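You operate a simulated robot arm through the tools that you are given. There is no shell and no other tool. Be economical: measure what you need, move in short steps, check, and stop when the job is done.

Carry out the task below with a simulated two-armed robot. There is one attempt and no reset: what you move stays moved.

JOB
Take the green order card on the top of the store bench and put it away on the left end of the packing bench. Stack the medium spacer block from the top of the low grey cabinet on top of the small spacer block. Fetch the walnut from the top of the low grey cabinet and set it on the white lot card there. Take the small tray from the low shelf of the end table and leave it on the hatch counter. Open the lower drawer of the low grey cabinet, fetch the grey pad and set it in the inside of the lower drawer of the low grey cabinet, then shut the drawer. Take the blue belt brush and put it on the shelf over the black bin. Any order will do.

Only the result counts: the job must be done as asked and must still hold three seconds after the hand-in. Knocking over, shifting, dropping, spilling or breaking anything else fails it.

ROBOT AND FRAMES
Two 7-joint arms with two-finger parallel grippers on one trunk, on a base that drives. Base frame: it is fixed to the floor where the robot stands at the start and does not move with it; the origin is under the middle of the robot, x ahead of it, y to its left, z up; the surface under the hand at the start is at about z = 0.86. Units: m, degrees, N and s.
The left shoulder is at the start at [0.02, 0.17, 1.228], the right one opposite. With the tool pointing down near the work surface each hand reaches from about 0.12 to 0.66 m from the robot's upright axis, wherever it stands, measured 20 degrees to its own side. Places, roughly: blue belt brush (11x4x8 cm) [-3.3, 4, 0.9]; green order card [0.5, -0.25, 0.75]; grey pad (7x5x5 cm) [-3.2, 4, 0.8]; hatch counter [-7.3, 5.4, 0.9]; inside of the lower drawer of the low grey cabinet [-4.9, 3.1, 0.6]; left end of the packing bench [-4.3, 5.5, 0.8]; lot card [-4.75, 3.25, 1]; lower drawer of the low grey cabinet [-4.8, 3.2, 0.6]; shelf over the black bin (42x18 cm) [-5, 2.58, 1.12]; small tray (14x11x6 cm) [-2.6, 4.1, 0.3]; spacer block [-5, 3.25, 1]; walnut (3x3x3 cm) [-4.8, 3.1, 0.9]. Payload 3.8 kg a hand.
Tool frame (each hand has its own): the origin (TCP) lies between the finger pads and is the grasp point; the fingertips stand 0.03 m ahead of it; z points along the fingers, y is the line along which they close. Largest opening 0.11 m; finger width 0.02, thickness 0.01; the body of the gripper, 0.048 by 0.112 m, starts 0.055 m behind the TCP.
Orientation is that of the tool frame in the base frame, as a unit quaternion [x, y, z, w]. With the fingers straight down and closing along the base's y, the tool's x points along the base's -x, its y along +y and its z along -z.

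CONTROLS
- The arms move only by the tool arm_command. It takes "left_series", "right_series" or both (then of equal length, played together; a hand with none holds still); each is a list of rows, each a list of 7 numbers: the shift along the base's x, y, z in m, then the turn, a rotation vector about the base's x, y, z in degrees, then the gripper command, from -1 (fully open) to 1 (shut), values between in proportion. In form: [[tx, ty, tz, rx, ry, rz, grip], ...]. A call has 1 to 20 rows; each row is the pose to reach, as a shift and turn from the pose commanded when the call began. Each row takes 0.2 s and may step no farther than 0.05 m and 8.6 degrees from the row before; otherwise, or with a gripper value out of range, the whole call is refused. A pose out of reach is approached as far as the arm can. The call stops where the force on the tool passes 40 N (or 10 N more than at its start, if that is more) or the arm is blocked; 0.2 s more then pass. The fingers move at their own pace (about 0.072 m/s each) and stop on an object; they squeeze with about 35 N. The grip force told is the motor's: it shows also when the fingers shut on nothing. Time passes only in rows, and 0.2 s behind the last, so rows that repeat a pose let the fingers close. The reply holds the time, the measured pose of the TCP, the force on the tool along the base axes, the opening and the grip force, in the units named above and with some noise, with the torque about the TCP (base axes, N m) and any sound that the robot's microphone picked up.
- Cameras (640 x 400 px; columns grow to the right, rows downward): "scene" is now at [0.1053, -0.0296, 1.382]; the picture's right is [-0.34, -0.94, 0.00], its down [-0.52, 0.19, -0.84] and it looks along [0.79, -0.28, -0.55] (base axes); focal length 284 px, centre (320, 200). "left" rides on the left gripper at [0.072, -0.017, -0.103] in its tool frame; the picture's right is [0.23, 0.97, 0.00], its down [-0.76, 0.18, -0.62] and it looks along [-0.61, 0.14, 0.78] (tool axes); focal length 222 px, centre (320, 200). "right" rides on the right gripper at [0.072, 0.017, -0.103] in its tool frame; the picture's right is [-0.23, 0.97, 0.00], its down [-0.76, -0.18, -0.62] and it looks along [-0.61, -0.14, 0.78] (tool axes); focal length 222 px, centre (320, 200). There is no depth. A picture from a camera that has moved, and an enlarged one, comes with that camera's place and axes in the base frame and with its lens.
- snapshot(camera): a new picture of that camera. The clock stands still meanwhile.
- raise_lower(by): slides the trunk up (or, below 0, down) by that many m; the arms and the scene camera ride with it, the base frame stays. It gives what a move gives, with no picture.
- roll_base(legs): drives the robot by 1 to 6 legs, each [ahead, turn to the left] in m and degrees, along the robot's own axes; the way and the turn of a leg run together, so that a leg with both is an arc; at most 1.5 m and 180 degrees a leg. The arms and the cameras ride along, it lands a little off, and it stops where it bumps. It gives what a move gives.
- turn_head(pan, tilt): turns the head with the scene camera to pan (to the left, within 80 degrees either way) and tilt (down, from -29 to 69), counted from straight ahead of the robot. It gives what a move gives.
- enlarge(camera, box): a new picture of the part [left, top, right, bottom] of that camera's present view, enlarged. The clock stands still meanwhile.
- finish_job(): hands the job in; it is judged then, once.

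Go step by step. Nothing tells you exact positions but the pictures and the camera data: compare them with the known pose of the tool, close in by small moves and look again before you grip or let go. The budget is 207 turns and 190 pictures, counting those below and the enlarged ones. Unless the task says otherwise, let go and move clear before handing in, and close with one line.

The tools are called as name(argument=value, ...) on one line, values as JSON. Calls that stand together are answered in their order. arm_command: Moves the arms, as the interface text tells. Its arguments: {"type":"object","properties":{"left_series":{"type":"array"},"right_series":{"type":"array"}},"required":[]} The other tools are called the same way: raise_lower (by) slides the trunk up or down; roll_base (legs) drives the base; turn_head (pan, tilt) turns the head that bears the scene camera; snapshot (camera) takes a picture; enlarge (camera, box) takes an enlarged picture of a part of a camera's view; finish_job () hands the job in.

At the start:

```text
time_s: 0.0
left_eef_pos: [0.3555, -0.0316, 1.1534]
left_ee_rot: [-0.001, 1.0, 0.0, 0.0]
left_contact_force: [0.2, 0.8, -0.7]
left_wrist_torque: [-0.01, -0.01, -0.02]
left_finger_gap: 0.1097
left_grasp_force: 0.0
right_eef_pos: [0.3276, -0.3307, 1.1771]
right_ee_rot: [0.001, 1.0, 0.0, 0.0]
right_contact_force: [-0.4, 0.2, -0.9]
right_wrist_torque: [0.0, 0.0, 0.01]
right_finger_gap: 0.1101
right_grasp_force: 0.0
trunk travel left (down, up): [-0.325, 0.245]
robot x, y, heading: [-0.0029, 0.0031, 0.2]
head pan, tilt: [-19.7, 33.3]
```

scene: 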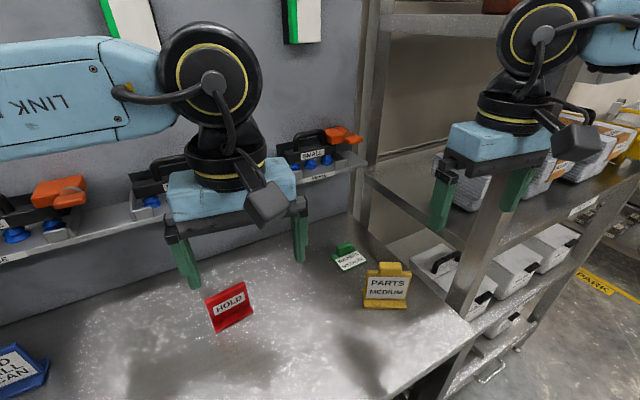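
right: 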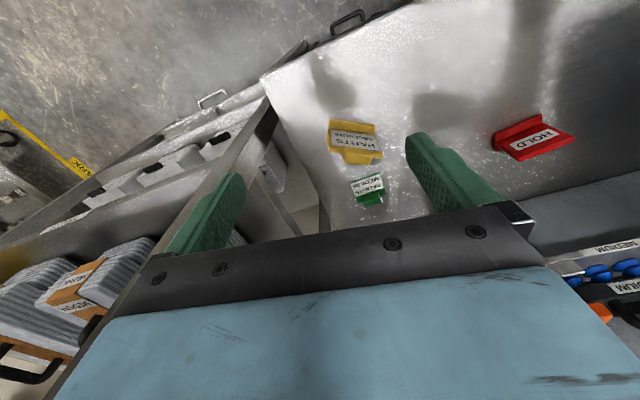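
left: 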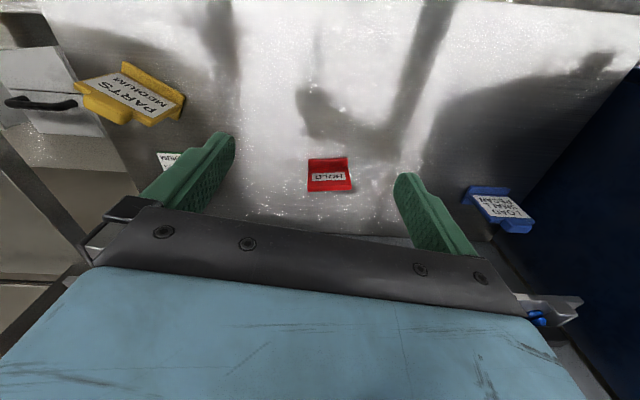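

I see a green card on the bench near [0.57, -0.27, 0.87]. I'll look closer before picking it up.

enlarge(camera="scene", box=[260, 200, 440, 320])

enlarge(camera="right", box=[280, 90, 460, 220])

```text
3.33 times, centred on (350, 260) of scene
camera zoom: at [0.1053, -0.0296, 1.382], right [-0.34, -0.94, 0.0], down [-0.52, 0.19, -0.84], along [0.79, -0.28, -0.55], focal length 945 px, centre (220, 0)
```

zoom: 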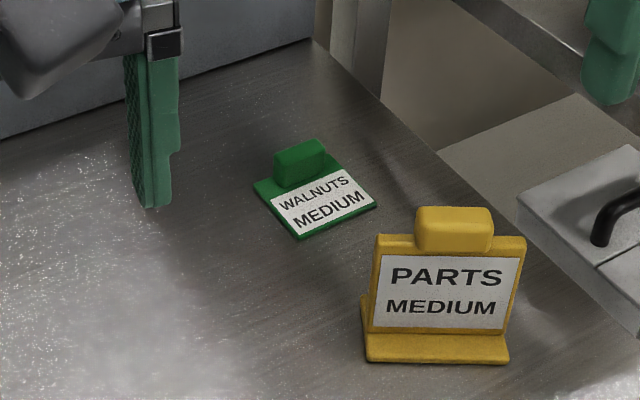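

```text
3.08 times, centred on (370, 155) of right
camera zoom: at [0.2535, -0.3122, 1.2781], right [0.23, 0.97, 0.0], down [0.76, -0.18, 0.62], along [0.61, -0.14, -0.78], focal length 684 px, centre (166, 338)
```

zoom: 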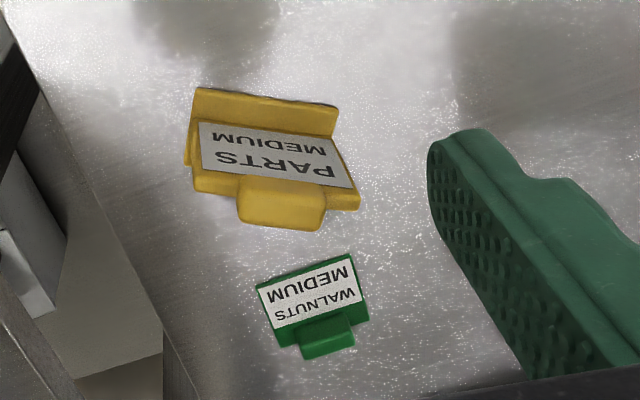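

The green card lies flat, with a grip tab on its far edge at about [0.588, -0.265]. I'll bring the open right hand above the tab with a 9° yaw and check.

arm_command(right_series=[[0.032, 0.008, -0.025, 0, 0, 1, -1], [0.065, 0.016, -0.05, 0, 0, 2, -1], [0.098, 0.024, -0.075, 0, 0, 3, -1], [0.13, 0.033, -0.1, 0, 0, 5, -1], [0.163, 0.041, -0.125, 0, 0, 6, -1], [0.196, 0.049, -0.15, 0, 0, 7, -1], [0.228, 0.057, -0.175, 0, 0, 8, -1], [0.26, 0.066, -0.2, 0, 0, 9, -1], [0.26, 0.066, -0.2, 0, 0, 9, -0.3], [0.26, 0.066, -0.2, 0, 0, 9, -0.3]])

snapshot(camera="right")

snapshot(camera="scene")

```text
time_s: 2.2
left_eef_pos: [0.3558, -0.0319, 1.1537]
left_ee_rot: [0.0, 1.0, 0.0, 0.0]
left_contact_force: [-0.2, -0.1, -1.0]
left_wrist_torque: [-0.02, -0.01, -0.01]
left_finger_gap: 0.11
left_grasp_force: 0.1
right_eef_pos: [0.535, -0.2885, 1.0039]
right_ee_rot: [-0.078, 0.997, 0.0, 0.0]
right_contact_force: [-0.7, 0.0, -0.3]
right_wrist_torque: [0.0, -0.03, 0.01]
right_finger_gap: 0.0716
right_grasp_force: 0.1
right hand out of reach, approached as far as the arm can: row 7, 8, 9, 10
trunk travel left (down, up): [-0.325, 0.245]
robot x, y, heading: [0.0015, -0.0033, 0.0]
head pan, tilt: [-19.7, 33.3]
```

```text
184 pictures are left
camera right: at [0.4586, -0.2818, 1.1068], right [0.07, 1.0, 0.0], down [0.78, -0.06, 0.62], along [0.62, -0.04, -0.78], focal length 222 px, centre (320, 200)
```

right: 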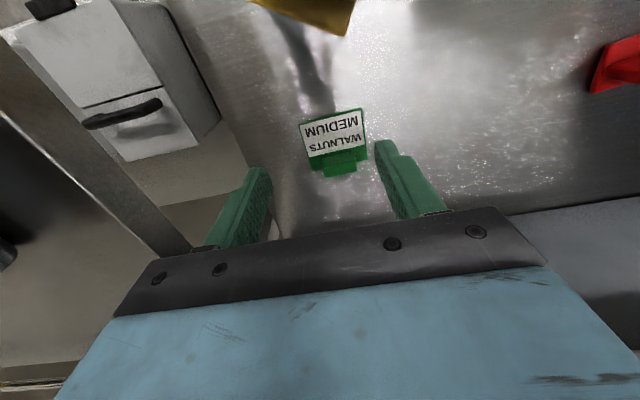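

```text
183 pictures are left
camera scene: at [0.1054, -0.0296, 1.382], right [-0.34, -0.94, 0.0], down [-0.52, 0.19, -0.84], along [0.79, -0.28, -0.55], focal length 284 px, centre (320, 200)
```

scene: 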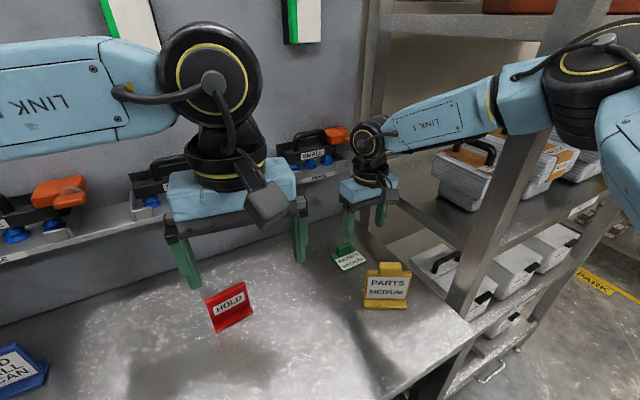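

The tab is confirmed at about [0.589, -0.266], but the arm falls about 5 cm short. I'll look down to see whether there is room to drive closer to the bench.

turn_head(pan=0, tilt=69)

snapshot(camera="scene")

```text
time_s: 3.2
left_eef_pos: [0.3561, -0.0322, 1.1526]
left_ee_rot: [-0.001, 1.0, 0.001, 0.0]
left_contact_force: [0.0, 0.2, -0.1]
left_wrist_torque: [-0.02, -0.04, 0.0]
left_finger_gap: 0.1098
left_grasp_force: 0.0
right_eef_pos: [0.5346, -0.2876, 1.0056]
right_ee_rot: [-0.079, 0.997, 0.001, 0.001]
right_contact_force: [-0.3, 0.4, -0.8]
right_wrist_torque: [0.04, -0.01, 0.02]
right_finger_gap: 0.0715
right_grasp_force: 0.0
trunk travel left (down, up): [-0.325, 0.245]
robot x, y, heading: [0.0011, -0.0009, -0.1]
head pan, tilt: [0.0, 68.8]
```

```text
182 pictures are left
camera scene: at [0.0776, 0.0004, 1.3357], right [0.0, -1.0, 0.0], down [-0.93, 0.0, -0.36], along [0.36, 0.0, -0.93], focal length 284 px, centre (320, 200)
```

scene: 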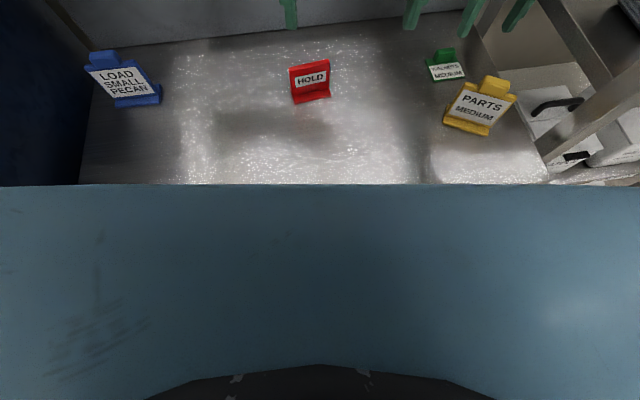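

The bench edge is near x = 0.30, which leaves a small gap. I'll drive 4 cm ahead, then lower the trunk slightly.

roll_base(legs=[[0.045, 0]])

raise_lower(by=-0.05)

```text
time_s: 4.1
left_eef_pos: [0.402, -0.0317, 1.1534]
left_ee_rot: [-0.001, 1.0, 0.0, 0.0]
left_contact_force: [0.6, -0.6, -0.6]
left_wrist_torque: [-0.04, 0.0, -0.01]
left_finger_gap: 0.1096
left_grasp_force: 0.0
right_eef_pos: [0.5791, -0.2876, 1.0055]
right_ee_rot: [-0.078, 0.997, 0.0, 0.001]
right_contact_force: [-0.8, -0.2, 0.4]
right_wrist_torque: [0.02, -0.01, 0.01]
right_finger_gap: 0.0718
right_grasp_force: 0.0
trunk travel left (down, up): [-0.325, 0.245]
robot x, y, heading: [0.0465, -0.0, 0.2]
head pan, tilt: [0.0, 68.8]
```

```text
time_s: 5.0
left_eef_pos: [0.4011, -0.0316, 1.1048]
left_ee_rot: [-0.001, 1.0, 0.0, 0.0]
left_contact_force: [0.2, 0.5, -0.2]
left_wrist_torque: [0.05, 0.02, 0.01]
left_finger_gap: 0.1101
left_grasp_force: 0.1
right_eef_pos: [0.5797, -0.2879, 0.9553]
right_ee_rot: [-0.079, 0.997, 0.001, 0.001]
right_contact_force: [-0.1, 0.1, 0.5]
right_wrist_torque: [-0.02, -0.02, 0.01]
right_finger_gap: 0.0715
right_grasp_force: 0.1
trunk travel left (down, up): [-0.275, 0.295]
robot x, y, heading: [0.0448, 0.0032, -0.2]
head pan, tilt: [0.0, 68.8]
```

Good: the hand is at [0.580, -0.288, 0.955]. I'll shift slightly over the tab and look again.

arm_command(right_series=[[0.006, 0.015, -0.01, 0, 0, 0, -0.3], [0.008, 0.022, -0.015, 0, 0, 0, -0.3], [0.008, 0.022, -0.02, 0, 0, 0, -0.3]])

snapshot(camera="right")

turn_head(pan=-25, tilt=40)

enlarge(camera="scene", box=[220, 100, 440, 240])

```text
time_s: 5.8
left_eef_pos: [0.4013, -0.0322, 1.1033]
left_ee_rot: [-0.001, 1.0, 0.0, 0.0]
left_contact_force: [0.0, 0.5, -0.2]
left_wrist_torque: [-0.02, -0.01, 0.02]
left_finger_gap: 0.1098
left_grasp_force: 0.1
right_eef_pos: [0.5708, -0.2757, 0.9488]
right_ee_rot: [-0.079, 0.997, 0.0, 0.002]
right_contact_force: [-1.4, 0.2, 0.5]
right_wrist_torque: [-0.01, 0.01, -0.01]
right_finger_gap: 0.0714
right_grasp_force: 0.0
right hand out of reach, approached as far as the arm can: row 1, 2, 3
trunk travel left (down, up): [-0.275, 0.295]
robot x, y, heading: [0.0471, 0.0035, 0.0]
head pan, tilt: [0.0, 68.8]
```

```text
181 pictures are left
camera right: at [0.4949, -0.2697, 1.0506], right [0.07, 1.0, 0.0], down [0.78, -0.06, 0.63], along [0.62, -0.04, -0.78], focal length 222 px, centre (320, 200)
```

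right: 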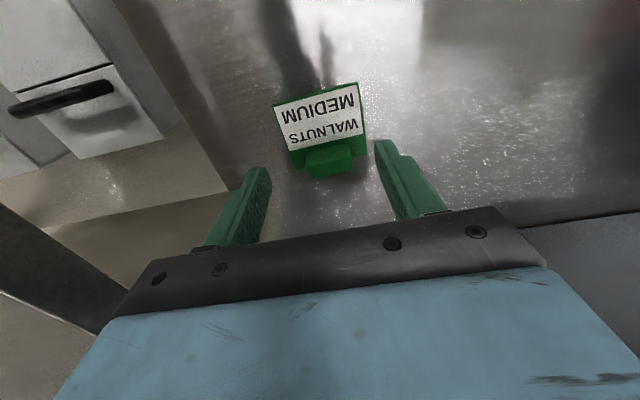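

```text
time_s: 6.8
left_eef_pos: [0.401, -0.0313, 1.1038]
left_ee_rot: [-0.001, 1.0, 0.001, 0.0]
left_contact_force: [0.2, -0.3, -0.7]
left_wrist_torque: [-0.02, -0.02, 0.02]
left_finger_gap: 0.1099
left_grasp_force: 0.0
right_eef_pos: [0.5698, -0.2771, 0.9488]
right_ee_rot: [-0.079, 0.997, -0.001, 0.001]
right_contact_force: [-0.4, -0.6, 0.9]
right_wrist_torque: [-0.01, 0.02, -0.01]
right_finger_gap: 0.0714
right_grasp_force: 0.0
trunk travel left (down, up): [-0.275, 0.295]
robot x, y, heading: [0.0396, 0.002, -0.1]
head pan, tilt: [-25.0, 40.0]
```

```text
2.86 times, centred on (330, 170) of scene
camera zoom: at [0.1442, -0.0356, 1.3218], right [-0.42, -0.91, 0.0], down [-0.58, 0.27, -0.77], along [0.69, -0.32, -0.64], focal length 810 px, centre (291, 286)
```

zoom: 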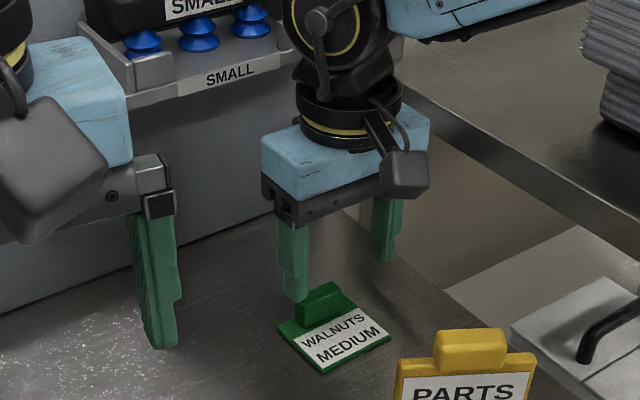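

The tab is still about 2 cm beyond reach at [0.587, -0.267]. I'll drive another 4 cm ahead.

roll_base(legs=[[0.045, 0]])

```text
time_s: 7.6
left_eef_pos: [0.4168, -0.029, 1.1055]
left_ee_rot: [0.001, 1.0, -0.003, 0.003]
left_contact_force: [0.3, 0.3, 0.0]
left_wrist_torque: [0.02, -0.01, 0.01]
left_finger_gap: 0.11
left_grasp_force: 0.1
right_eef_pos: [0.5873, -0.272, 0.9535]
right_ee_rot: [-0.077, 0.997, -0.003, 0.004]
right_contact_force: [-0.8, -0.4, 0.3]
right_wrist_torque: [-0.01, -0.01, 0.02]
right_finger_gap: 0.0716
right_grasp_force: 0.0
trunk travel left (down, up): [-0.275, 0.295]
robot x, y, heading: [0.0674, -0.0013, -0.3]
head pan, tilt: [-25.0, 40.0]
stopped in leg 1: the robot was blocked; the commanded pose is now the measured one
```

It touched the bench, and the hand is now over the tab at x = 0.587. I'll lower with the trunk and check.

raise_lower(by=-0.04)

snapshot(camera="right")

enlarge(camera="scene", box=[220, 100, 440, 240])

```text
time_s: 8.4
left_eef_pos: [0.4178, -0.0241, 1.0643]
left_ee_rot: [0.0, 1.0, -0.004, 0.001]
left_contact_force: [0.3, 0.4, -0.3]
left_wrist_torque: [0.04, 0.03, -0.01]
left_finger_gap: 0.1099
left_grasp_force: 0.1
right_eef_pos: [0.588, -0.2709, 0.9108]
right_ee_rot: [-0.077, 0.997, -0.003, 0.001]
right_contact_force: [-0.4, -0.8, -0.4]
right_wrist_torque: [0.0, -0.04, -0.03]
right_finger_gap: 0.0713
right_grasp_force: 0.0
trunk travel left (down, up): [-0.235, 0.335]
robot x, y, heading: [0.0613, 0.0006, -0.1]
head pan, tilt: [-25.0, 40.0]
```

```text
179 pictures are left
camera right: at [0.5123, -0.2641, 1.0126], right [0.07, 1.0, -0.01], down [0.78, -0.05, 0.63], along [0.62, -0.05, -0.78], focal length 222 px, centre (320, 200)
```

right: 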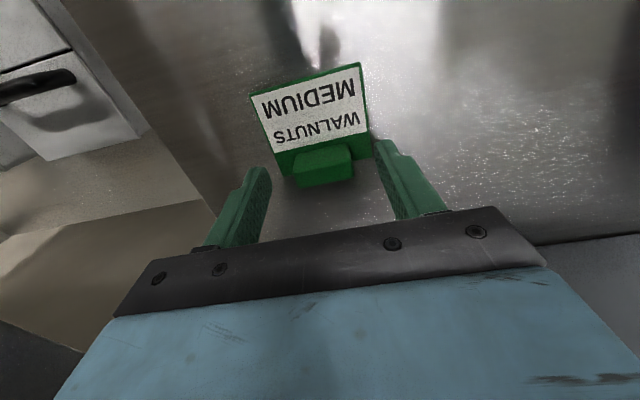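

```text
2.86 times, centred on (330, 170) of scene
camera zoom: at [0.1611, -0.0264, 1.282], right [-0.42, -0.91, 0.0], down [-0.58, 0.27, -0.77], along [0.7, -0.33, -0.64], focal length 810 px, centre (291, 286)
```

zoom: 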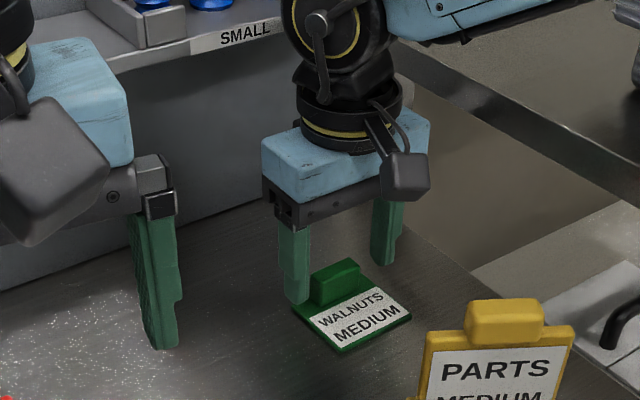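

The fingers straddle the tab. I'll go slightly lower and close.

raise_lower(by=-0.008)

arm_command(right_series=[[0, 0, 0, 0, 0, 0, 0.3], [0, 0, 0, 0, 0, 0, 1], [0, 0, 0, 0, 0, 0, 1], [0, 0, 0, 0, 0, 0, 1]])

snapshot(camera="right")

```text
time_s: 9.0
left_eef_pos: [0.4184, -0.0255, 1.0566]
left_ee_rot: [0.0, 1.0, -0.004, 0.002]
left_contact_force: [0.0, -0.6, -0.2]
left_wrist_torque: [0.02, 0.03, 0.03]
left_finger_gap: 0.1098
left_grasp_force: 0.1
right_eef_pos: [0.5888, -0.2706, 0.9037]
right_ee_rot: [-0.077, 0.997, -0.003, 0.003]
right_contact_force: [0.1, 0.4, 0.1]
right_wrist_torque: [0.0, 0.0, 0.01]
right_finger_gap: 0.0715
right_grasp_force: 0.1
trunk travel left (down, up): [-0.227, 0.343]
robot x, y, heading: [0.0664, 0.0001, -0.1]
head pan, tilt: [-25.0, 40.0]
```

```text
time_s: 10.0
left_eef_pos: [0.4185, -0.025, 1.0569]
left_ee_rot: [0.001, 1.0, -0.004, 0.001]
left_contact_force: [-0.4, 0.2, -0.1]
left_wrist_torque: [0.0, 0.01, 0.04]
left_finger_gap: 0.1098
left_grasp_force: 0.1
right_eef_pos: [0.5884, -0.2714, 0.9053]
right_ee_rot: [-0.077, 0.997, -0.004, 0.003]
right_contact_force: [-0.6, 0.2, 2.9]
right_wrist_torque: [0.05, 0.1, 0.06]
right_finger_gap: 0.0385
right_grasp_force: 34.7
trunk travel left (down, up): [-0.227, 0.343]
robot x, y, heading: [0.069, 0.0041, 0.1]
head pan, tilt: [-25.0, 40.0]
```

```text
177 pictures are left
camera right: at [0.5126, -0.2645, 1.006], right [0.08, 1.0, -0.01], down [0.78, -0.06, 0.63], along [0.63, -0.05, -0.78], focal length 222 px, centre (320, 200)
```

right: 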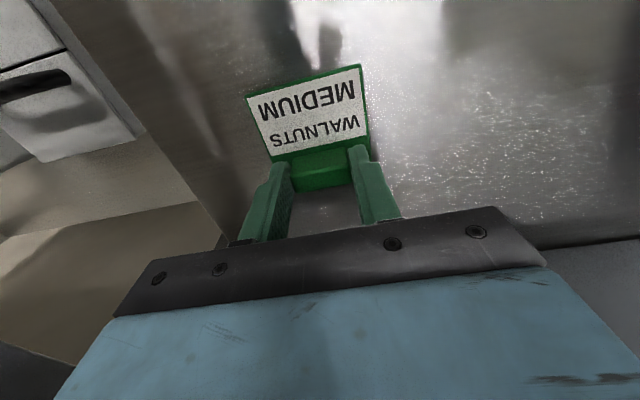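

Gripped at 38 mm. I'll raise the trunk, then back out.

raise_lower(by=0.24)

snapshot(camera="right")

```text
time_s: 12.5
left_eef_pos: [0.4183, -0.0246, 1.2968]
left_ee_rot: [0.001, 1.0, -0.003, 0.002]
left_contact_force: [-0.2, 0.7, 0.1]
left_wrist_torque: [0.0, 0.01, 0.0]
left_finger_gap: 0.1101
left_grasp_force: 0.1
right_eef_pos: [0.5878, -0.2712, 1.1455]
right_ee_rot: [-0.076, 0.997, -0.003, 0.003]
right_contact_force: [-0.1, -0.4, -0.4]
right_wrist_torque: [-0.02, 0.03, -0.01]
right_finger_gap: 0.0385
right_grasp_force: 35.5
trunk travel left (down, up): [-0.467, 0.103]
robot x, y, heading: [0.0656, 0.0012, -0.4]
head pan, tilt: [-25.0, 40.0]
```

```text
176 pictures are left
camera right: at [0.5125, -0.2645, 1.2463], right [0.08, 1.0, 0.0], down [0.78, -0.06, 0.63], along [0.63, -0.05, -0.78], focal length 222 px, centre (320, 200)
```

right: 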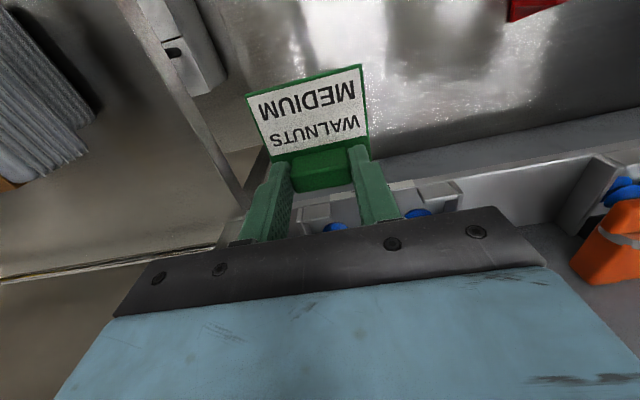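

The card is held. I'll retract both arms for travel and look around.

arm_command(right_series=[[-0.04, 0, 0, 0, 0, 0, 1], [-0.08, 0, 0, 0, 0, 0, 1], [-0.12, 0, 0, 0, 0, 0, 1], [-0.16, 0, 0, 0, 0, 0, 1], [-0.2, 0, 0, 0, 0, 0, 1], [-0.23, 0, 0, 0, 0, 0, 1]], left_series=[[0, 0.04, 0, 0, 0, 0, -1], [-0.01, 0.08, 0, 0, 0, 0, -1], [-0.03, 0.12, 0, 0, 0, 0, -1], [-0.04, 0.16, 0, 0, 0, 0, -1], [-0.05, 0.2, 0, 0, 0, 0, -1], [-0.06, 0.24, 0, 0, 0, 0, -1]])

turn_head(pan=75, tilt=20)

snapshot(camera="scene")

turn_head(pan=-75, tilt=20)

snapshot(camera="scene")

```text
time_s: 14.1
left_eef_pos: [0.372, 0.1572, 1.3022]
left_ee_rot: [0.035, 0.999, 0.014, 0.0]
left_contact_force: [0.2, -0.7, -0.1]
left_wrist_torque: [0.01, -0.01, 0.01]
left_finger_gap: 0.11
left_grasp_force: 0.1
right_eef_pos: [0.3696, -0.3073, 1.1297]
right_ee_rot: [-0.074, 0.997, 0.014, 0.0]
right_contact_force: [0.1, 0.0, 1.1]
right_wrist_torque: [-0.02, -0.01, -0.02]
right_finger_gap: 0.0384
right_grasp_force: 35.2
trunk travel left (down, up): [-0.467, 0.103]
robot x, y, heading: [0.0682, -0.0082, -1.3]
head pan, tilt: [-25.0, 40.0]
stopped in row 6 (left hand): the arm was blocked; the commanded pose is now the measured one
```

```text
time_s: 15.9
left_eef_pos: [0.3726, 0.1567, 1.3009]
left_ee_rot: [0.03, 0.999, 0.013, -0.002]
left_contact_force: [0.0, 0.1, -0.1]
left_wrist_torque: [0.01, 0.02, -0.02]
left_finger_gap: 0.11
left_grasp_force: 0.1
right_eef_pos: [0.3707, -0.3067, 1.1289]
right_ee_rot: [-0.075, 0.997, 0.015, -0.001]
right_contact_force: [-0.1, 0.9, 0.2]
right_wrist_torque: [0.01, 0.0, -0.03]
right_finger_gap: 0.0385
right_grasp_force: 34.9
trunk travel left (down, up): [-0.467, 0.103]
robot x, y, heading: [0.0717, -0.0032, -1.0]
head pan, tilt: [75.0, 20.0]
```

```text
175 pictures are left
camera scene: at [0.1266, 0.0462, 1.5469], right [0.96, -0.28, -0.02], down [-0.1, -0.3, -0.95], along [0.26, 0.91, -0.32], focal length 284 px, centre (320, 200)
```

scene: 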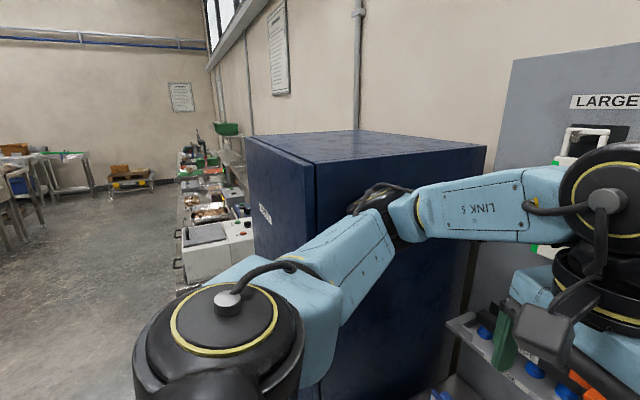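

```text
time_s: 18.2
left_eef_pos: [0.372, 0.1562, 1.2996]
left_ee_rot: [0.033, 0.999, 0.013, -0.003]
left_contact_force: [0.2, 0.2, -0.3]
left_wrist_torque: [0.0, 0.0, 0.0]
left_finger_gap: 0.1103
left_grasp_force: 0.1
right_eef_pos: [0.3697, -0.3065, 1.1289]
right_ee_rot: [-0.076, 0.997, 0.014, 0.0]
right_contact_force: [0.1, -1.2, 0.1]
right_wrist_torque: [-0.01, -0.04, 0.03]
right_finger_gap: 0.0386
right_grasp_force: 34.7
trunk travel left (down, up): [-0.467, 0.103]
robot x, y, heading: [0.0679, -0.0054, -1.0]
head pan, tilt: [-75.0, 20.0]
```

```text
174 pictures are left
camera scene: at [0.1229, -0.1335, 1.5418], right [-0.97, -0.24, 0.0], down [-0.09, 0.36, -0.93], along [0.23, -0.9, -0.37], focal length 284 px, centre (320, 200)
```

scene: 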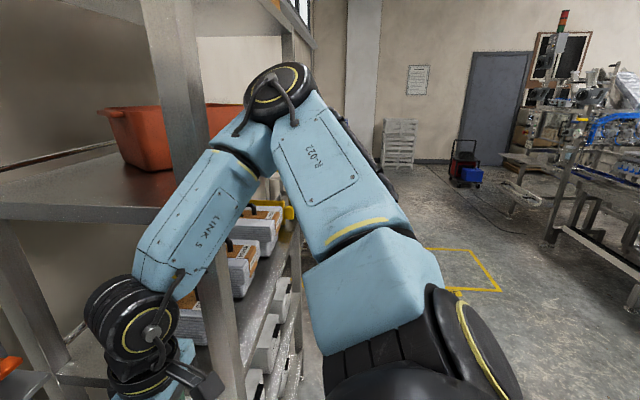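

The left elbow touched the blue cabinet, so I'll pull the left hand inward and back the base out.

arm_command(left_series=[[0, -0.04, 0, 0, 0, 0, -1], [0, -0.08, 0, 0, 0, 0, -1], [0, -0.1, 0, 0, 0, 0, -1]])

roll_base(legs=[[-0.6, 0]])

turn_head(pan=78, tilt=15)

snapshot(camera="scene")

```text
time_s: 19.0
left_eef_pos: [0.3609, 0.0966, 1.2966]
left_ee_rot: [0.02, 1.0, -0.001, 0.003]
left_contact_force: [-0.2, 1.2, -0.1]
left_wrist_torque: [-0.03, -0.05, 0.01]
left_finger_gap: 0.1101
left_grasp_force: 0.0
right_eef_pos: [0.3592, -0.2787, 1.1389]
right_ee_rot: [-0.076, 0.997, 0.0, 0.003]
right_contact_force: [0.6, 0.6, 0.2]
right_wrist_torque: [-0.07, -0.05, -0.02]
right_finger_gap: 0.0387
right_grasp_force: 35.2
trunk travel left (down, up): [-0.467, 0.103]
robot x, y, heading: [0.0672, 0.0003, -0.4]
head pan, tilt: [-75.0, 20.0]
```

```text
time_s: 22.4
left_eef_pos: [-0.2383, 0.1036, 1.2955]
left_ee_rot: [0.02, 1.0, 0.0, 0.001]
left_contact_force: [-0.1, -0.7, -0.1]
left_wrist_torque: [-0.03, -0.04, 0.0]
left_finger_gap: 0.1102
left_grasp_force: 0.0
right_eef_pos: [-0.2412, -0.2699, 1.1391]
right_ee_rot: [-0.075, 0.997, 0.001, 0.001]
right_contact_force: [-0.1, -0.8, -0.3]
right_wrist_torque: [-0.02, 0.01, 0.01]
right_finger_gap: 0.0385
right_grasp_force: 34.9
trunk travel left (down, up): [-0.467, 0.103]
robot x, y, heading: [-0.5351, 0.0099, -0.9]
head pan, tilt: [-75.0, 20.0]
```

```text
time_s: 24.8
left_eef_pos: [-0.2391, 0.1048, 1.296]
left_ee_rot: [0.021, 1.0, 0.0, 0.0]
left_contact_force: [0.3, -0.1, -0.2]
left_wrist_torque: [0.03, -0.01, 0.0]
left_finger_gap: 0.1101
left_grasp_force: 0.0
right_eef_pos: [-0.2409, -0.2708, 1.1385]
right_ee_rot: [-0.075, 0.997, 0.0, 0.001]
right_contact_force: [0.0, 0.0, -0.8]
right_wrist_torque: [0.0, -0.01, 0.02]
right_finger_gap: 0.0381
right_grasp_force: 35.3
trunk travel left (down, up): [-0.467, 0.103]
robot x, y, heading: [-0.5331, 0.007, -0.9]
head pan, tilt: [78.0, 15.0]
```

```text
173 pictures are left
camera scene: at [-0.4916, 0.097, 1.5534], right [0.98, -0.22, 0.0], down [-0.06, -0.25, -0.97], along [0.21, 0.94, -0.26], focal length 284 px, centre (320, 200)
```

scene: 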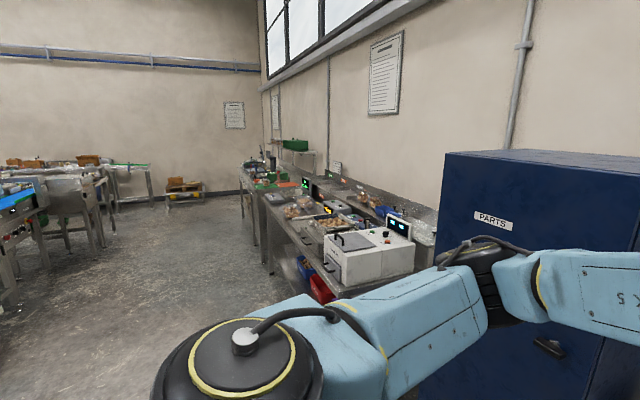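

I'll turn left to face the rest of the room and look.

roll_base(legs=[[0, 125]])

turn_head(pan=0, tilt=10)

snapshot(camera="scene")

turn_head(pan=60, tilt=10)

snapshot(camera="scene")

```text
time_s: 30.3
left_eef_pos: [-0.7743, 0.2032, 1.2973]
left_ee_rot: [0.866, -0.501, -0.001, 0.0]
left_contact_force: [0.0, -0.1, 0.2]
left_wrist_torque: [0.04, -0.03, 0.01]
left_finger_gap: 0.1102
left_grasp_force: 0.0
right_eef_pos: [-0.4574, 0.4011, 1.1388]
right_ee_rot: [0.909, -0.416, -0.002, -0.002]
right_contact_force: [0.4, 0.5, 0.3]
right_wrist_torque: [-0.01, -0.01, 0.0]
right_finger_gap: 0.0384
right_grasp_force: 34.9
trunk travel left (down, up): [-0.467, 0.103]
robot x, y, heading: [-0.5356, 0.0052, 121.2]
head pan, tilt: [78.0, 15.0]
```

```text
time_s: 31.8
left_eef_pos: [-0.7754, 0.2018, 1.2962]
left_ee_rot: [0.866, -0.5, -0.001, -0.001]
left_contact_force: [-0.3, -0.6, 0.7]
left_wrist_torque: [0.0, 0.0, 0.0]
left_finger_gap: 0.1099
left_grasp_force: 0.1
right_eef_pos: [-0.4566, 0.4009, 1.1392]
right_ee_rot: [0.909, -0.416, -0.002, -0.001]
right_contact_force: [-0.1, 0.1, -0.2]
right_wrist_torque: [-0.02, 0.0, -0.01]
right_finger_gap: 0.0386
right_grasp_force: 35.2
trunk travel left (down, up): [-0.467, 0.103]
robot x, y, heading: [-0.5335, 0.0068, 121.5]
head pan, tilt: [0.0, 10.0]
```

```text
172 pictures are left
camera scene: at [-0.5929, 0.1034, 1.5615], right [0.85, 0.52, 0.0], down [0.09, -0.15, -0.98], along [-0.51, 0.84, -0.17], focal length 284 px, centre (320, 200)
```

scene: 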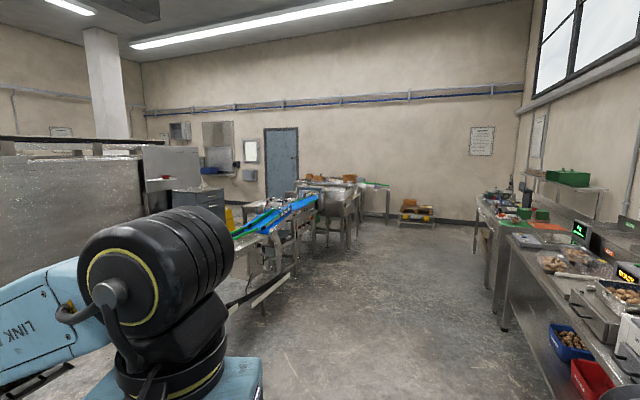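

```text
time_s: 33.1
left_eef_pos: [-0.7752, 0.2033, 1.2958]
left_ee_rot: [0.866, -0.501, 0.0, -0.001]
left_contact_force: [-0.6, 0.0, -0.7]
left_wrist_torque: [-0.02, -0.02, -0.02]
left_finger_gap: 0.11
left_grasp_force: 0.1
right_eef_pos: [-0.4576, 0.4024, 1.1396]
right_ee_rot: [0.91, -0.415, -0.002, 0.0]
right_contact_force: [-0.1, -0.1, -0.4]
right_wrist_torque: [0.02, 0.01, -0.03]
right_finger_gap: 0.0386
right_grasp_force: 34.8
trunk travel left (down, up): [-0.467, 0.103]
robot x, y, heading: [-0.5339, 0.0069, 121.5]
head pan, tilt: [60.0, 10.0]
```

```text
171 pictures are left
camera scene: at [-0.6372, 0.0218, 1.5615], right [-0.03, 1.0, 0.0], down [0.17, 0.0, -0.98], along [-0.98, -0.02, -0.17], focal length 284 px, centre (320, 200)
```

scene: 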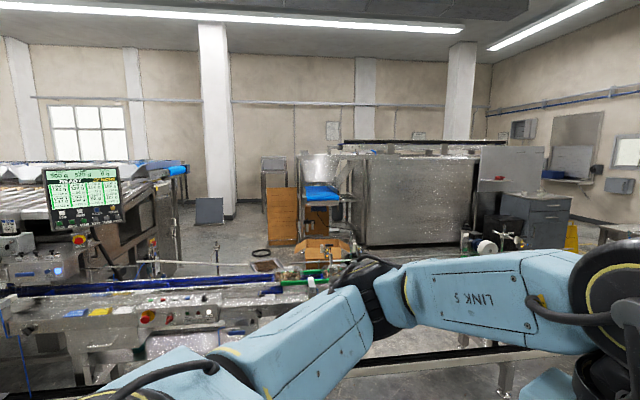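

The aisle runs along +y, with the conveyor on the left and benches on the right; the end table, cabinet and hatch are further on. I'll drive up the aisle to about [-1.2, 2.4].

roll_base(legs=[[0, -15.5], [1.3, 0], [1.1, 0]])

turn_head(pan=25, tilt=15)

snapshot(camera="scene")

```text
time_s: 45.8
left_eef_pos: [-1.365, 2.5712, 1.2968]
left_ee_rot: [0.788, -0.615, -0.001, -0.001]
left_contact_force: [0.0, 0.3, 0.8]
left_wrist_torque: [-0.01, 0.01, -0.01]
left_finger_gap: 0.11
left_grasp_force: 0.0
right_eef_pos: [-1.0056, 2.6748, 1.1388]
right_ee_rot: [0.844, -0.537, -0.002, 0.0]
right_contact_force: [-0.2, 0.9, -1.1]
right_wrist_torque: [0.0, 0.0, -0.01]
right_finger_gap: 0.0384
right_grasp_force: 35.2
trunk travel left (down, up): [-0.467, 0.103]
robot x, y, heading: [-1.185, 2.3128, 105.5]
head pan, tilt: [60.0, 10.0]
```

```text
time_s: 46.8
left_eef_pos: [-1.3651, 2.571, 1.2962]
left_ee_rot: [0.788, -0.615, 0.0, -0.001]
left_contact_force: [0.3, -0.3, -0.7]
left_wrist_torque: [-0.01, -0.02, 0.02]
left_finger_gap: 0.1099
left_grasp_force: 0.1
right_eef_pos: [-1.0049, 2.675, 1.1379]
right_ee_rot: [0.844, -0.537, -0.002, 0.0]
right_contact_force: [-0.1, 0.4, 0.4]
right_wrist_torque: [-0.03, -0.01, -0.01]
right_finger_gap: 0.0386
right_grasp_force: 35.1
trunk travel left (down, up): [-0.467, 0.103]
robot x, y, heading: [-1.1843, 2.3147, 105.6]
head pan, tilt: [25.0, 15.0]
```

```text
170 pictures are left
camera scene: at [-1.2522, 2.4076, 1.5534], right [0.76, 0.65, 0.0], down [0.17, -0.2, -0.97], along [-0.63, 0.73, -0.26], focal length 284 px, centre (320, 200)
```

scene: 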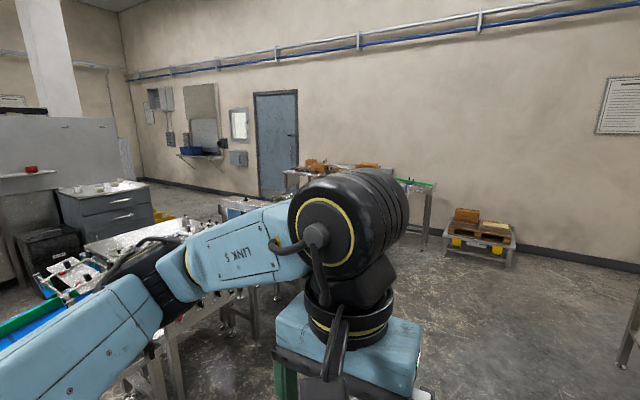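

The packing bench is along the far wall and the grey cabinet is at left. I'll continue ahead and look left at the end table.

roll_base(legs=[[1.4, 0], [0, 40]])

turn_head(pan=15, tilt=25)

snapshot(camera="scene")

turn_head(pan=70, tilt=25)

snapshot(camera="scene")

```text
time_s: 55.6
left_eef_pos: [-1.8707, 3.7474, 1.2973]
left_ee_rot: [0.95, -0.311, -0.001, -0.001]
left_contact_force: [-1.0, 0.5, 0.4]
left_wrist_torque: [-0.04, -0.01, -0.02]
left_finger_gap: 0.1101
left_grasp_force: 0.0
right_eef_pos: [-1.6598, 4.0577, 1.1387]
right_ee_rot: [0.976, -0.219, -0.002, -0.001]
right_contact_force: [0.2, 0.3, -0.8]
right_wrist_torque: [0.0, 0.03, -0.01]
right_finger_gap: 0.0386
right_grasp_force: 34.8
trunk travel left (down, up): [-0.467, 0.103]
robot x, y, heading: [-1.5682, 3.6658, 145.7]
head pan, tilt: [25.0, 15.0]
```

```text
time_s: 56.4
left_eef_pos: [-1.8706, 3.7477, 1.2961]
left_ee_rot: [0.95, -0.311, -0.001, 0.0]
left_contact_force: [-0.7, -0.2, 0.5]
left_wrist_torque: [0.0, -0.01, -0.01]
left_finger_gap: 0.1099
left_grasp_force: 0.1
right_eef_pos: [-1.6589, 4.0578, 1.139]
right_ee_rot: [0.976, -0.22, -0.002, 0.0]
right_contact_force: [0.9, -0.2, -0.5]
right_wrist_torque: [0.01, 0.04, 0.0]
right_finger_gap: 0.0383
right_grasp_force: 35.2
trunk travel left (down, up): [-0.467, 0.103]
robot x, y, heading: [-1.5668, 3.6643, 145.6]
head pan, tilt: [15.0, 25.0]
```

```text
169 pictures are left
camera scene: at [-1.6729, 3.7086, 1.5372], right [0.34, 0.94, 0.0], down [0.4, -0.14, -0.91], along [-0.85, 0.3, -0.42], focal length 284 px, centre (320, 200)
```

scene: 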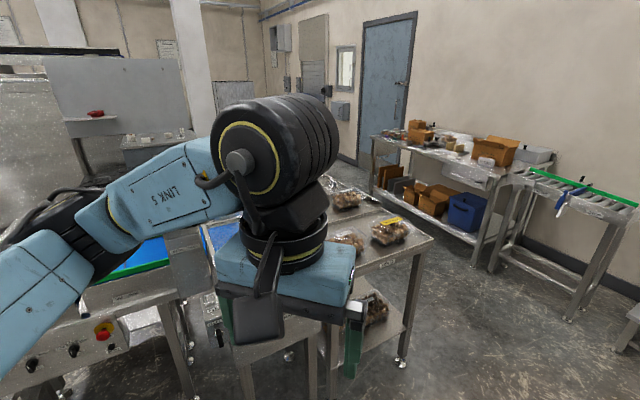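

```text
time_s: 57.6
left_eef_pos: [-1.8686, 3.7479, 1.2976]
left_ee_rot: [0.95, -0.311, -0.001, 0.0]
left_contact_force: [0.7, 0.0, -0.6]
left_wrist_torque: [-0.04, 0.02, 0.05]
left_finger_gap: 0.1099
left_grasp_force: 0.0
right_eef_pos: [-1.6598, 4.0579, 1.1385]
right_ee_rot: [0.976, -0.22, -0.002, -0.001]
right_contact_force: [-0.3, 0.4, 0.3]
right_wrist_torque: [-0.02, 0.02, 0.0]
right_finger_gap: 0.0383
right_grasp_force: 34.5
trunk travel left (down, up): [-0.467, 0.103]
robot x, y, heading: [-1.572, 3.665, 145.1]
head pan, tilt: [70.0, 25.0]
```

```text
168 pictures are left
camera scene: at [-1.6615, 3.6244, 1.5371], right [-0.58, 0.82, 0.0], down [0.34, 0.24, -0.91], along [-0.74, -0.52, -0.42], focal length 284 px, centre (320, 200)
```

scene: 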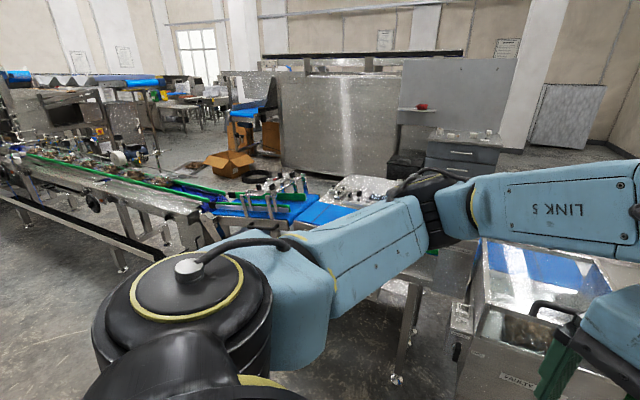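

The packing bench has its front-left corner near [-4.45, 5.3], and the end table has its near corner at [-2.4, 4.5]. I'll lower the left hand to clear the view and drive to the gap between them.

arm_command(left_series=[[0, 0, -0.045, 0, 0, 0, -1], [0, 0, -0.09, 0, 0, 0, -1], [0, 0, -0.135, 0, 0, 0, -1], [0, 0, -0.16, 0, 0, 0, -1]])

roll_base(legs=[[0, -31.5], [1.3, 0], [0, 66]])

turn_head(pan=0, tilt=30)

snapshot(camera="scene")

```text
time_s: 58.6
left_eef_pos: [-1.8699, 3.7482, 1.1367]
left_ee_rot: [0.95, -0.312, -0.002, -0.001]
left_contact_force: [-0.5, 0.4, -0.9]
left_wrist_torque: [-0.01, -0.01, -0.02]
left_finger_gap: 0.1098
left_grasp_force: 0.1
right_eef_pos: [-1.6595, 4.0576, 1.138]
right_ee_rot: [0.976, -0.219, -0.001, 0.0]
right_contact_force: [0.7, 0.1, -0.4]
right_wrist_torque: [-0.01, 0.02, -0.04]
right_finger_gap: 0.0386
right_grasp_force: 34.7
trunk travel left (down, up): [-0.467, 0.103]
robot x, y, heading: [-1.5689, 3.6656, 145.4]
head pan, tilt: [70.0, 25.0]
```

```text
time_s: 69.6
left_eef_pos: [-2.4106, 4.7408, 1.1365]
left_ee_rot: [1.0, 0.001, 0.0, -0.001]
left_contact_force: [0.1, 0.2, 1.2]
left_wrist_torque: [-0.01, 0.03, 0.01]
left_finger_gap: 0.1103
left_grasp_force: 0.0
right_eef_pos: [-2.4263, 5.1155, 1.1385]
right_ee_rot: [0.995, 0.096, -0.001, 0.0]
right_contact_force: [0.4, 0.1, -0.3]
right_wrist_torque: [0.01, 0.03, 0.0]
right_finger_gap: 0.0386
right_grasp_force: 35.0
trunk travel left (down, up): [-0.467, 0.103]
robot x, y, heading: [-2.1219, 4.8553, -178.1]
head pan, tilt: [70.0, 25.0]
```

```text
time_s: 71.0
left_eef_pos: [-2.4114, 4.742, 1.1368]
left_ee_rot: [1.0, 0.001, -0.001, 0.0]
left_contact_force: [-0.2, 1.0, 0.6]
left_wrist_torque: [-0.01, 0.01, 0.01]
left_finger_gap: 0.1098
left_grasp_force: 0.0
right_eef_pos: [-2.4259, 5.117, 1.1374]
right_ee_rot: [0.995, 0.096, -0.002, 0.001]
right_contact_force: [-0.7, 0.2, -0.7]
right_wrist_torque: [0.02, -0.03, -0.01]
right_finger_gap: 0.0386
right_grasp_force: 35.0
trunk travel left (down, up): [-0.467, 0.103]
robot x, y, heading: [-2.1221, 4.8555, -178.5]
head pan, tilt: [0.0, 30.0]
```

```text
167 pictures are left
camera scene: at [-2.2314, 4.8499, 1.5292], right [-0.03, 1.0, 0.0], down [0.5, 0.02, -0.87], along [-0.87, -0.03, -0.5], focal length 284 px, centre (320, 200)
```

scene: 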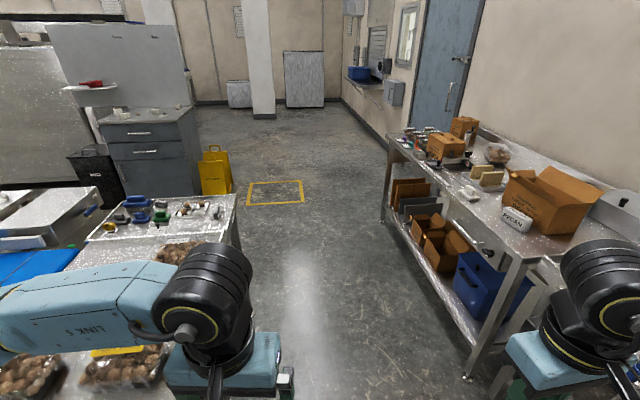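

The floor is clear. I'll drive down to x ≈ -4.2 and turn to face the packing bench.

roll_base(legs=[[1.4, 0], [0.7, 0], [0, -91]])

turn_head(pan=0, tilt=40)

snapshot(camera="scene")

```text
time_s: 85.4
left_eef_pos: [-4.3453, 5.0242, 1.137]
left_ee_rot: [-0.705, 0.71, 0.0, 0.0]
left_contact_force: [0.5, -0.8, 0.5]
left_wrist_torque: [-0.01, -0.03, 0.0]
left_finger_gap: 0.11
left_grasp_force: 0.0
right_eef_pos: [-3.9709, 5.0375, 1.1382]
right_ee_rot: [0.77, -0.639, -0.001, -0.001]
right_contact_force: [-0.4, 0.2, -0.4]
right_wrist_torque: [0.0, 0.01, -0.01]
right_finger_gap: 0.0385
right_grasp_force: 35.3
trunk travel left (down, up): [-0.467, 0.103]
robot x, y, heading: [-4.2342, 4.7382, 91.1]
head pan, tilt: [0.0, 30.0]
```

```text
time_s: 86.1
left_eef_pos: [-4.3459, 5.0247, 1.1378]
left_ee_rot: [-0.705, 0.71, 0.001, 0.0]
left_contact_force: [0.8, -0.1, 0.2]
left_wrist_torque: [-0.02, 0.02, 0.01]
left_finger_gap: 0.1098
left_grasp_force: 0.0
right_eef_pos: [-3.9707, 5.0378, 1.1388]
right_ee_rot: [0.77, -0.638, 0.0, 0.0]
right_contact_force: [-0.4, 0.1, -0.4]
right_wrist_torque: [-0.02, -0.01, -0.03]
right_finger_gap: 0.0384
right_grasp_force: 35.1
trunk travel left (down, up): [-0.467, 0.103]
robot x, y, heading: [-4.2352, 4.7387, 91.1]
head pan, tilt: [0.0, 40.0]
```

```text
166 pictures are left
camera scene: at [-4.2386, 4.8402, 1.5139], right [1.0, 0.02, 0.0], down [0.01, -0.64, -0.77], along [-0.02, 0.77, -0.64], focal length 284 px, centre (320, 200)
```

scene: 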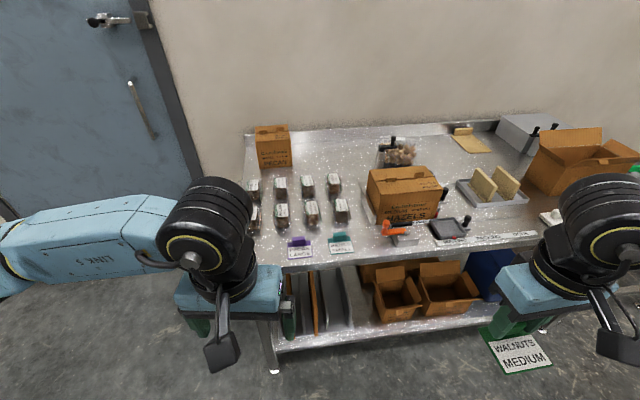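

I see jars and purple and teal cards at the bench's left end, with my left hand partly blocking. I'll pull the left hand back and view in detail.

arm_command(left_series=[[-0.04, 0, 0, 0, 0, 0, -1], [-0.08, 0, 0, 0, 0, 0, -1], [-0.12, -0.01, 0, 0, 0, 0, -1], [-0.16, -0.03, 0, 0, 0, 0, -1]])

enlarge(camera="scene", box=[220, 110, 460, 270])

snapshot(camera="left")

```text
time_s: 87.1
left_eef_pos: [-4.5056, 4.9952, 1.1361]
left_ee_rot: [-0.705, 0.709, 0.001, 0.002]
left_contact_force: [-0.5, -0.2, 0.2]
left_wrist_torque: [0.02, 0.02, 0.01]
left_finger_gap: 0.1101
left_grasp_force: 0.1
right_eef_pos: [-3.9725, 5.0353, 1.1392]
right_ee_rot: [0.77, -0.638, -0.002, -0.002]
right_contact_force: [0.0, -0.5, 0.1]
right_wrist_torque: [0.02, -0.01, 0.0]
right_finger_gap: 0.0387
right_grasp_force: 34.9
trunk travel left (down, up): [-0.467, 0.103]
robot x, y, heading: [-4.2361, 4.7348, 91.0]
head pan, tilt: [0.0, 40.0]
```

```text
2.50 times, centred on (340, 190) of scene
camera zoom: at [-4.2398, 4.8384, 1.514], right [1.0, 0.02, 0.0], down [0.01, -0.64, -0.77], along [-0.02, 0.77, -0.64], focal length 709 px, centre (270, 225)
```

zoom: 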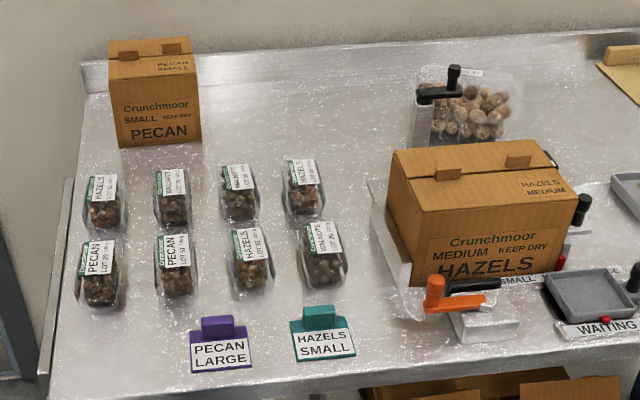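

```text
164 pictures are left
camera left: at [-4.49, 4.9216, 1.2386], right [-0.98, -0.22, 0.0], down [-0.17, 0.76, 0.63], along [-0.14, 0.61, -0.78], focal length 222 px, centre (320, 200)
```

left: 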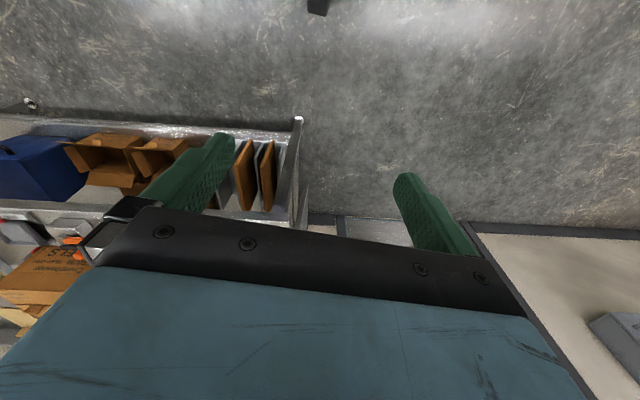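

The free spot is left of the purple card, about [-4.42, 5.38]. I'll shift the base left so the right arm can reach it.

roll_base(legs=[[0, 89], [0.38, 0], [0, -90], [0.18, 0]])

turn_head(pan=-20, tilt=45)

snapshot(camera="scene")

```text
time_s: 98.3
left_eef_pos: [-4.8832, 5.1672, 1.1348]
left_ee_rot: [-0.699, 0.715, 0.001, 0.0]
left_contact_force: [0.6, 0.5, -0.1]
left_wrist_torque: [0.01, -0.01, 0.0]
left_finger_gap: 0.1099
left_grasp_force: 0.1
right_eef_pos: [-4.3478, 5.1979, 1.138]
right_ee_rot: [0.765, -0.644, -0.001, -0.002]
right_contact_force: [0.5, -0.1, -0.4]
right_wrist_torque: [-0.02, -0.02, 0.01]
right_finger_gap: 0.0384
right_grasp_force: 35.1
trunk travel left (down, up): [-0.467, 0.103]
robot x, y, heading: [-4.6215, 4.9005, 90.2]
head pan, tilt: [0.0, 40.0]
```

```text
time_s: 99.2
left_eef_pos: [-4.884, 5.1663, 1.1365]
left_ee_rot: [-0.699, 0.715, 0.001, 0.0]
left_contact_force: [0.1, -0.5, -0.6]
left_wrist_torque: [0.01, -0.04, -0.01]
left_finger_gap: 0.1099
left_grasp_force: 0.0
right_eef_pos: [-4.3476, 5.1971, 1.1391]
right_ee_rot: [0.764, -0.645, -0.002, -0.001]
right_contact_force: [-0.3, 0.2, -0.4]
right_wrist_torque: [-0.01, 0.0, 0.0]
right_finger_gap: 0.0386
right_grasp_force: 35.2
trunk travel left (down, up): [-0.467, 0.103]
robot x, y, heading: [-4.6177, 4.8986, 90.3]
head pan, tilt: [-20.0, 45.0]
```

```text
163 pictures are left
camera scene: at [-4.5913, 4.9967, 1.5066], right [0.94, -0.34, 0.0], down [-0.24, -0.67, -0.71], along [0.24, 0.67, -0.71], focal length 284 px, centre (320, 200)
```

scene: 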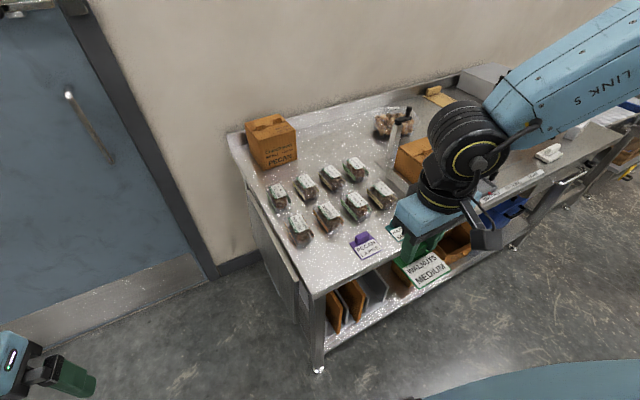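

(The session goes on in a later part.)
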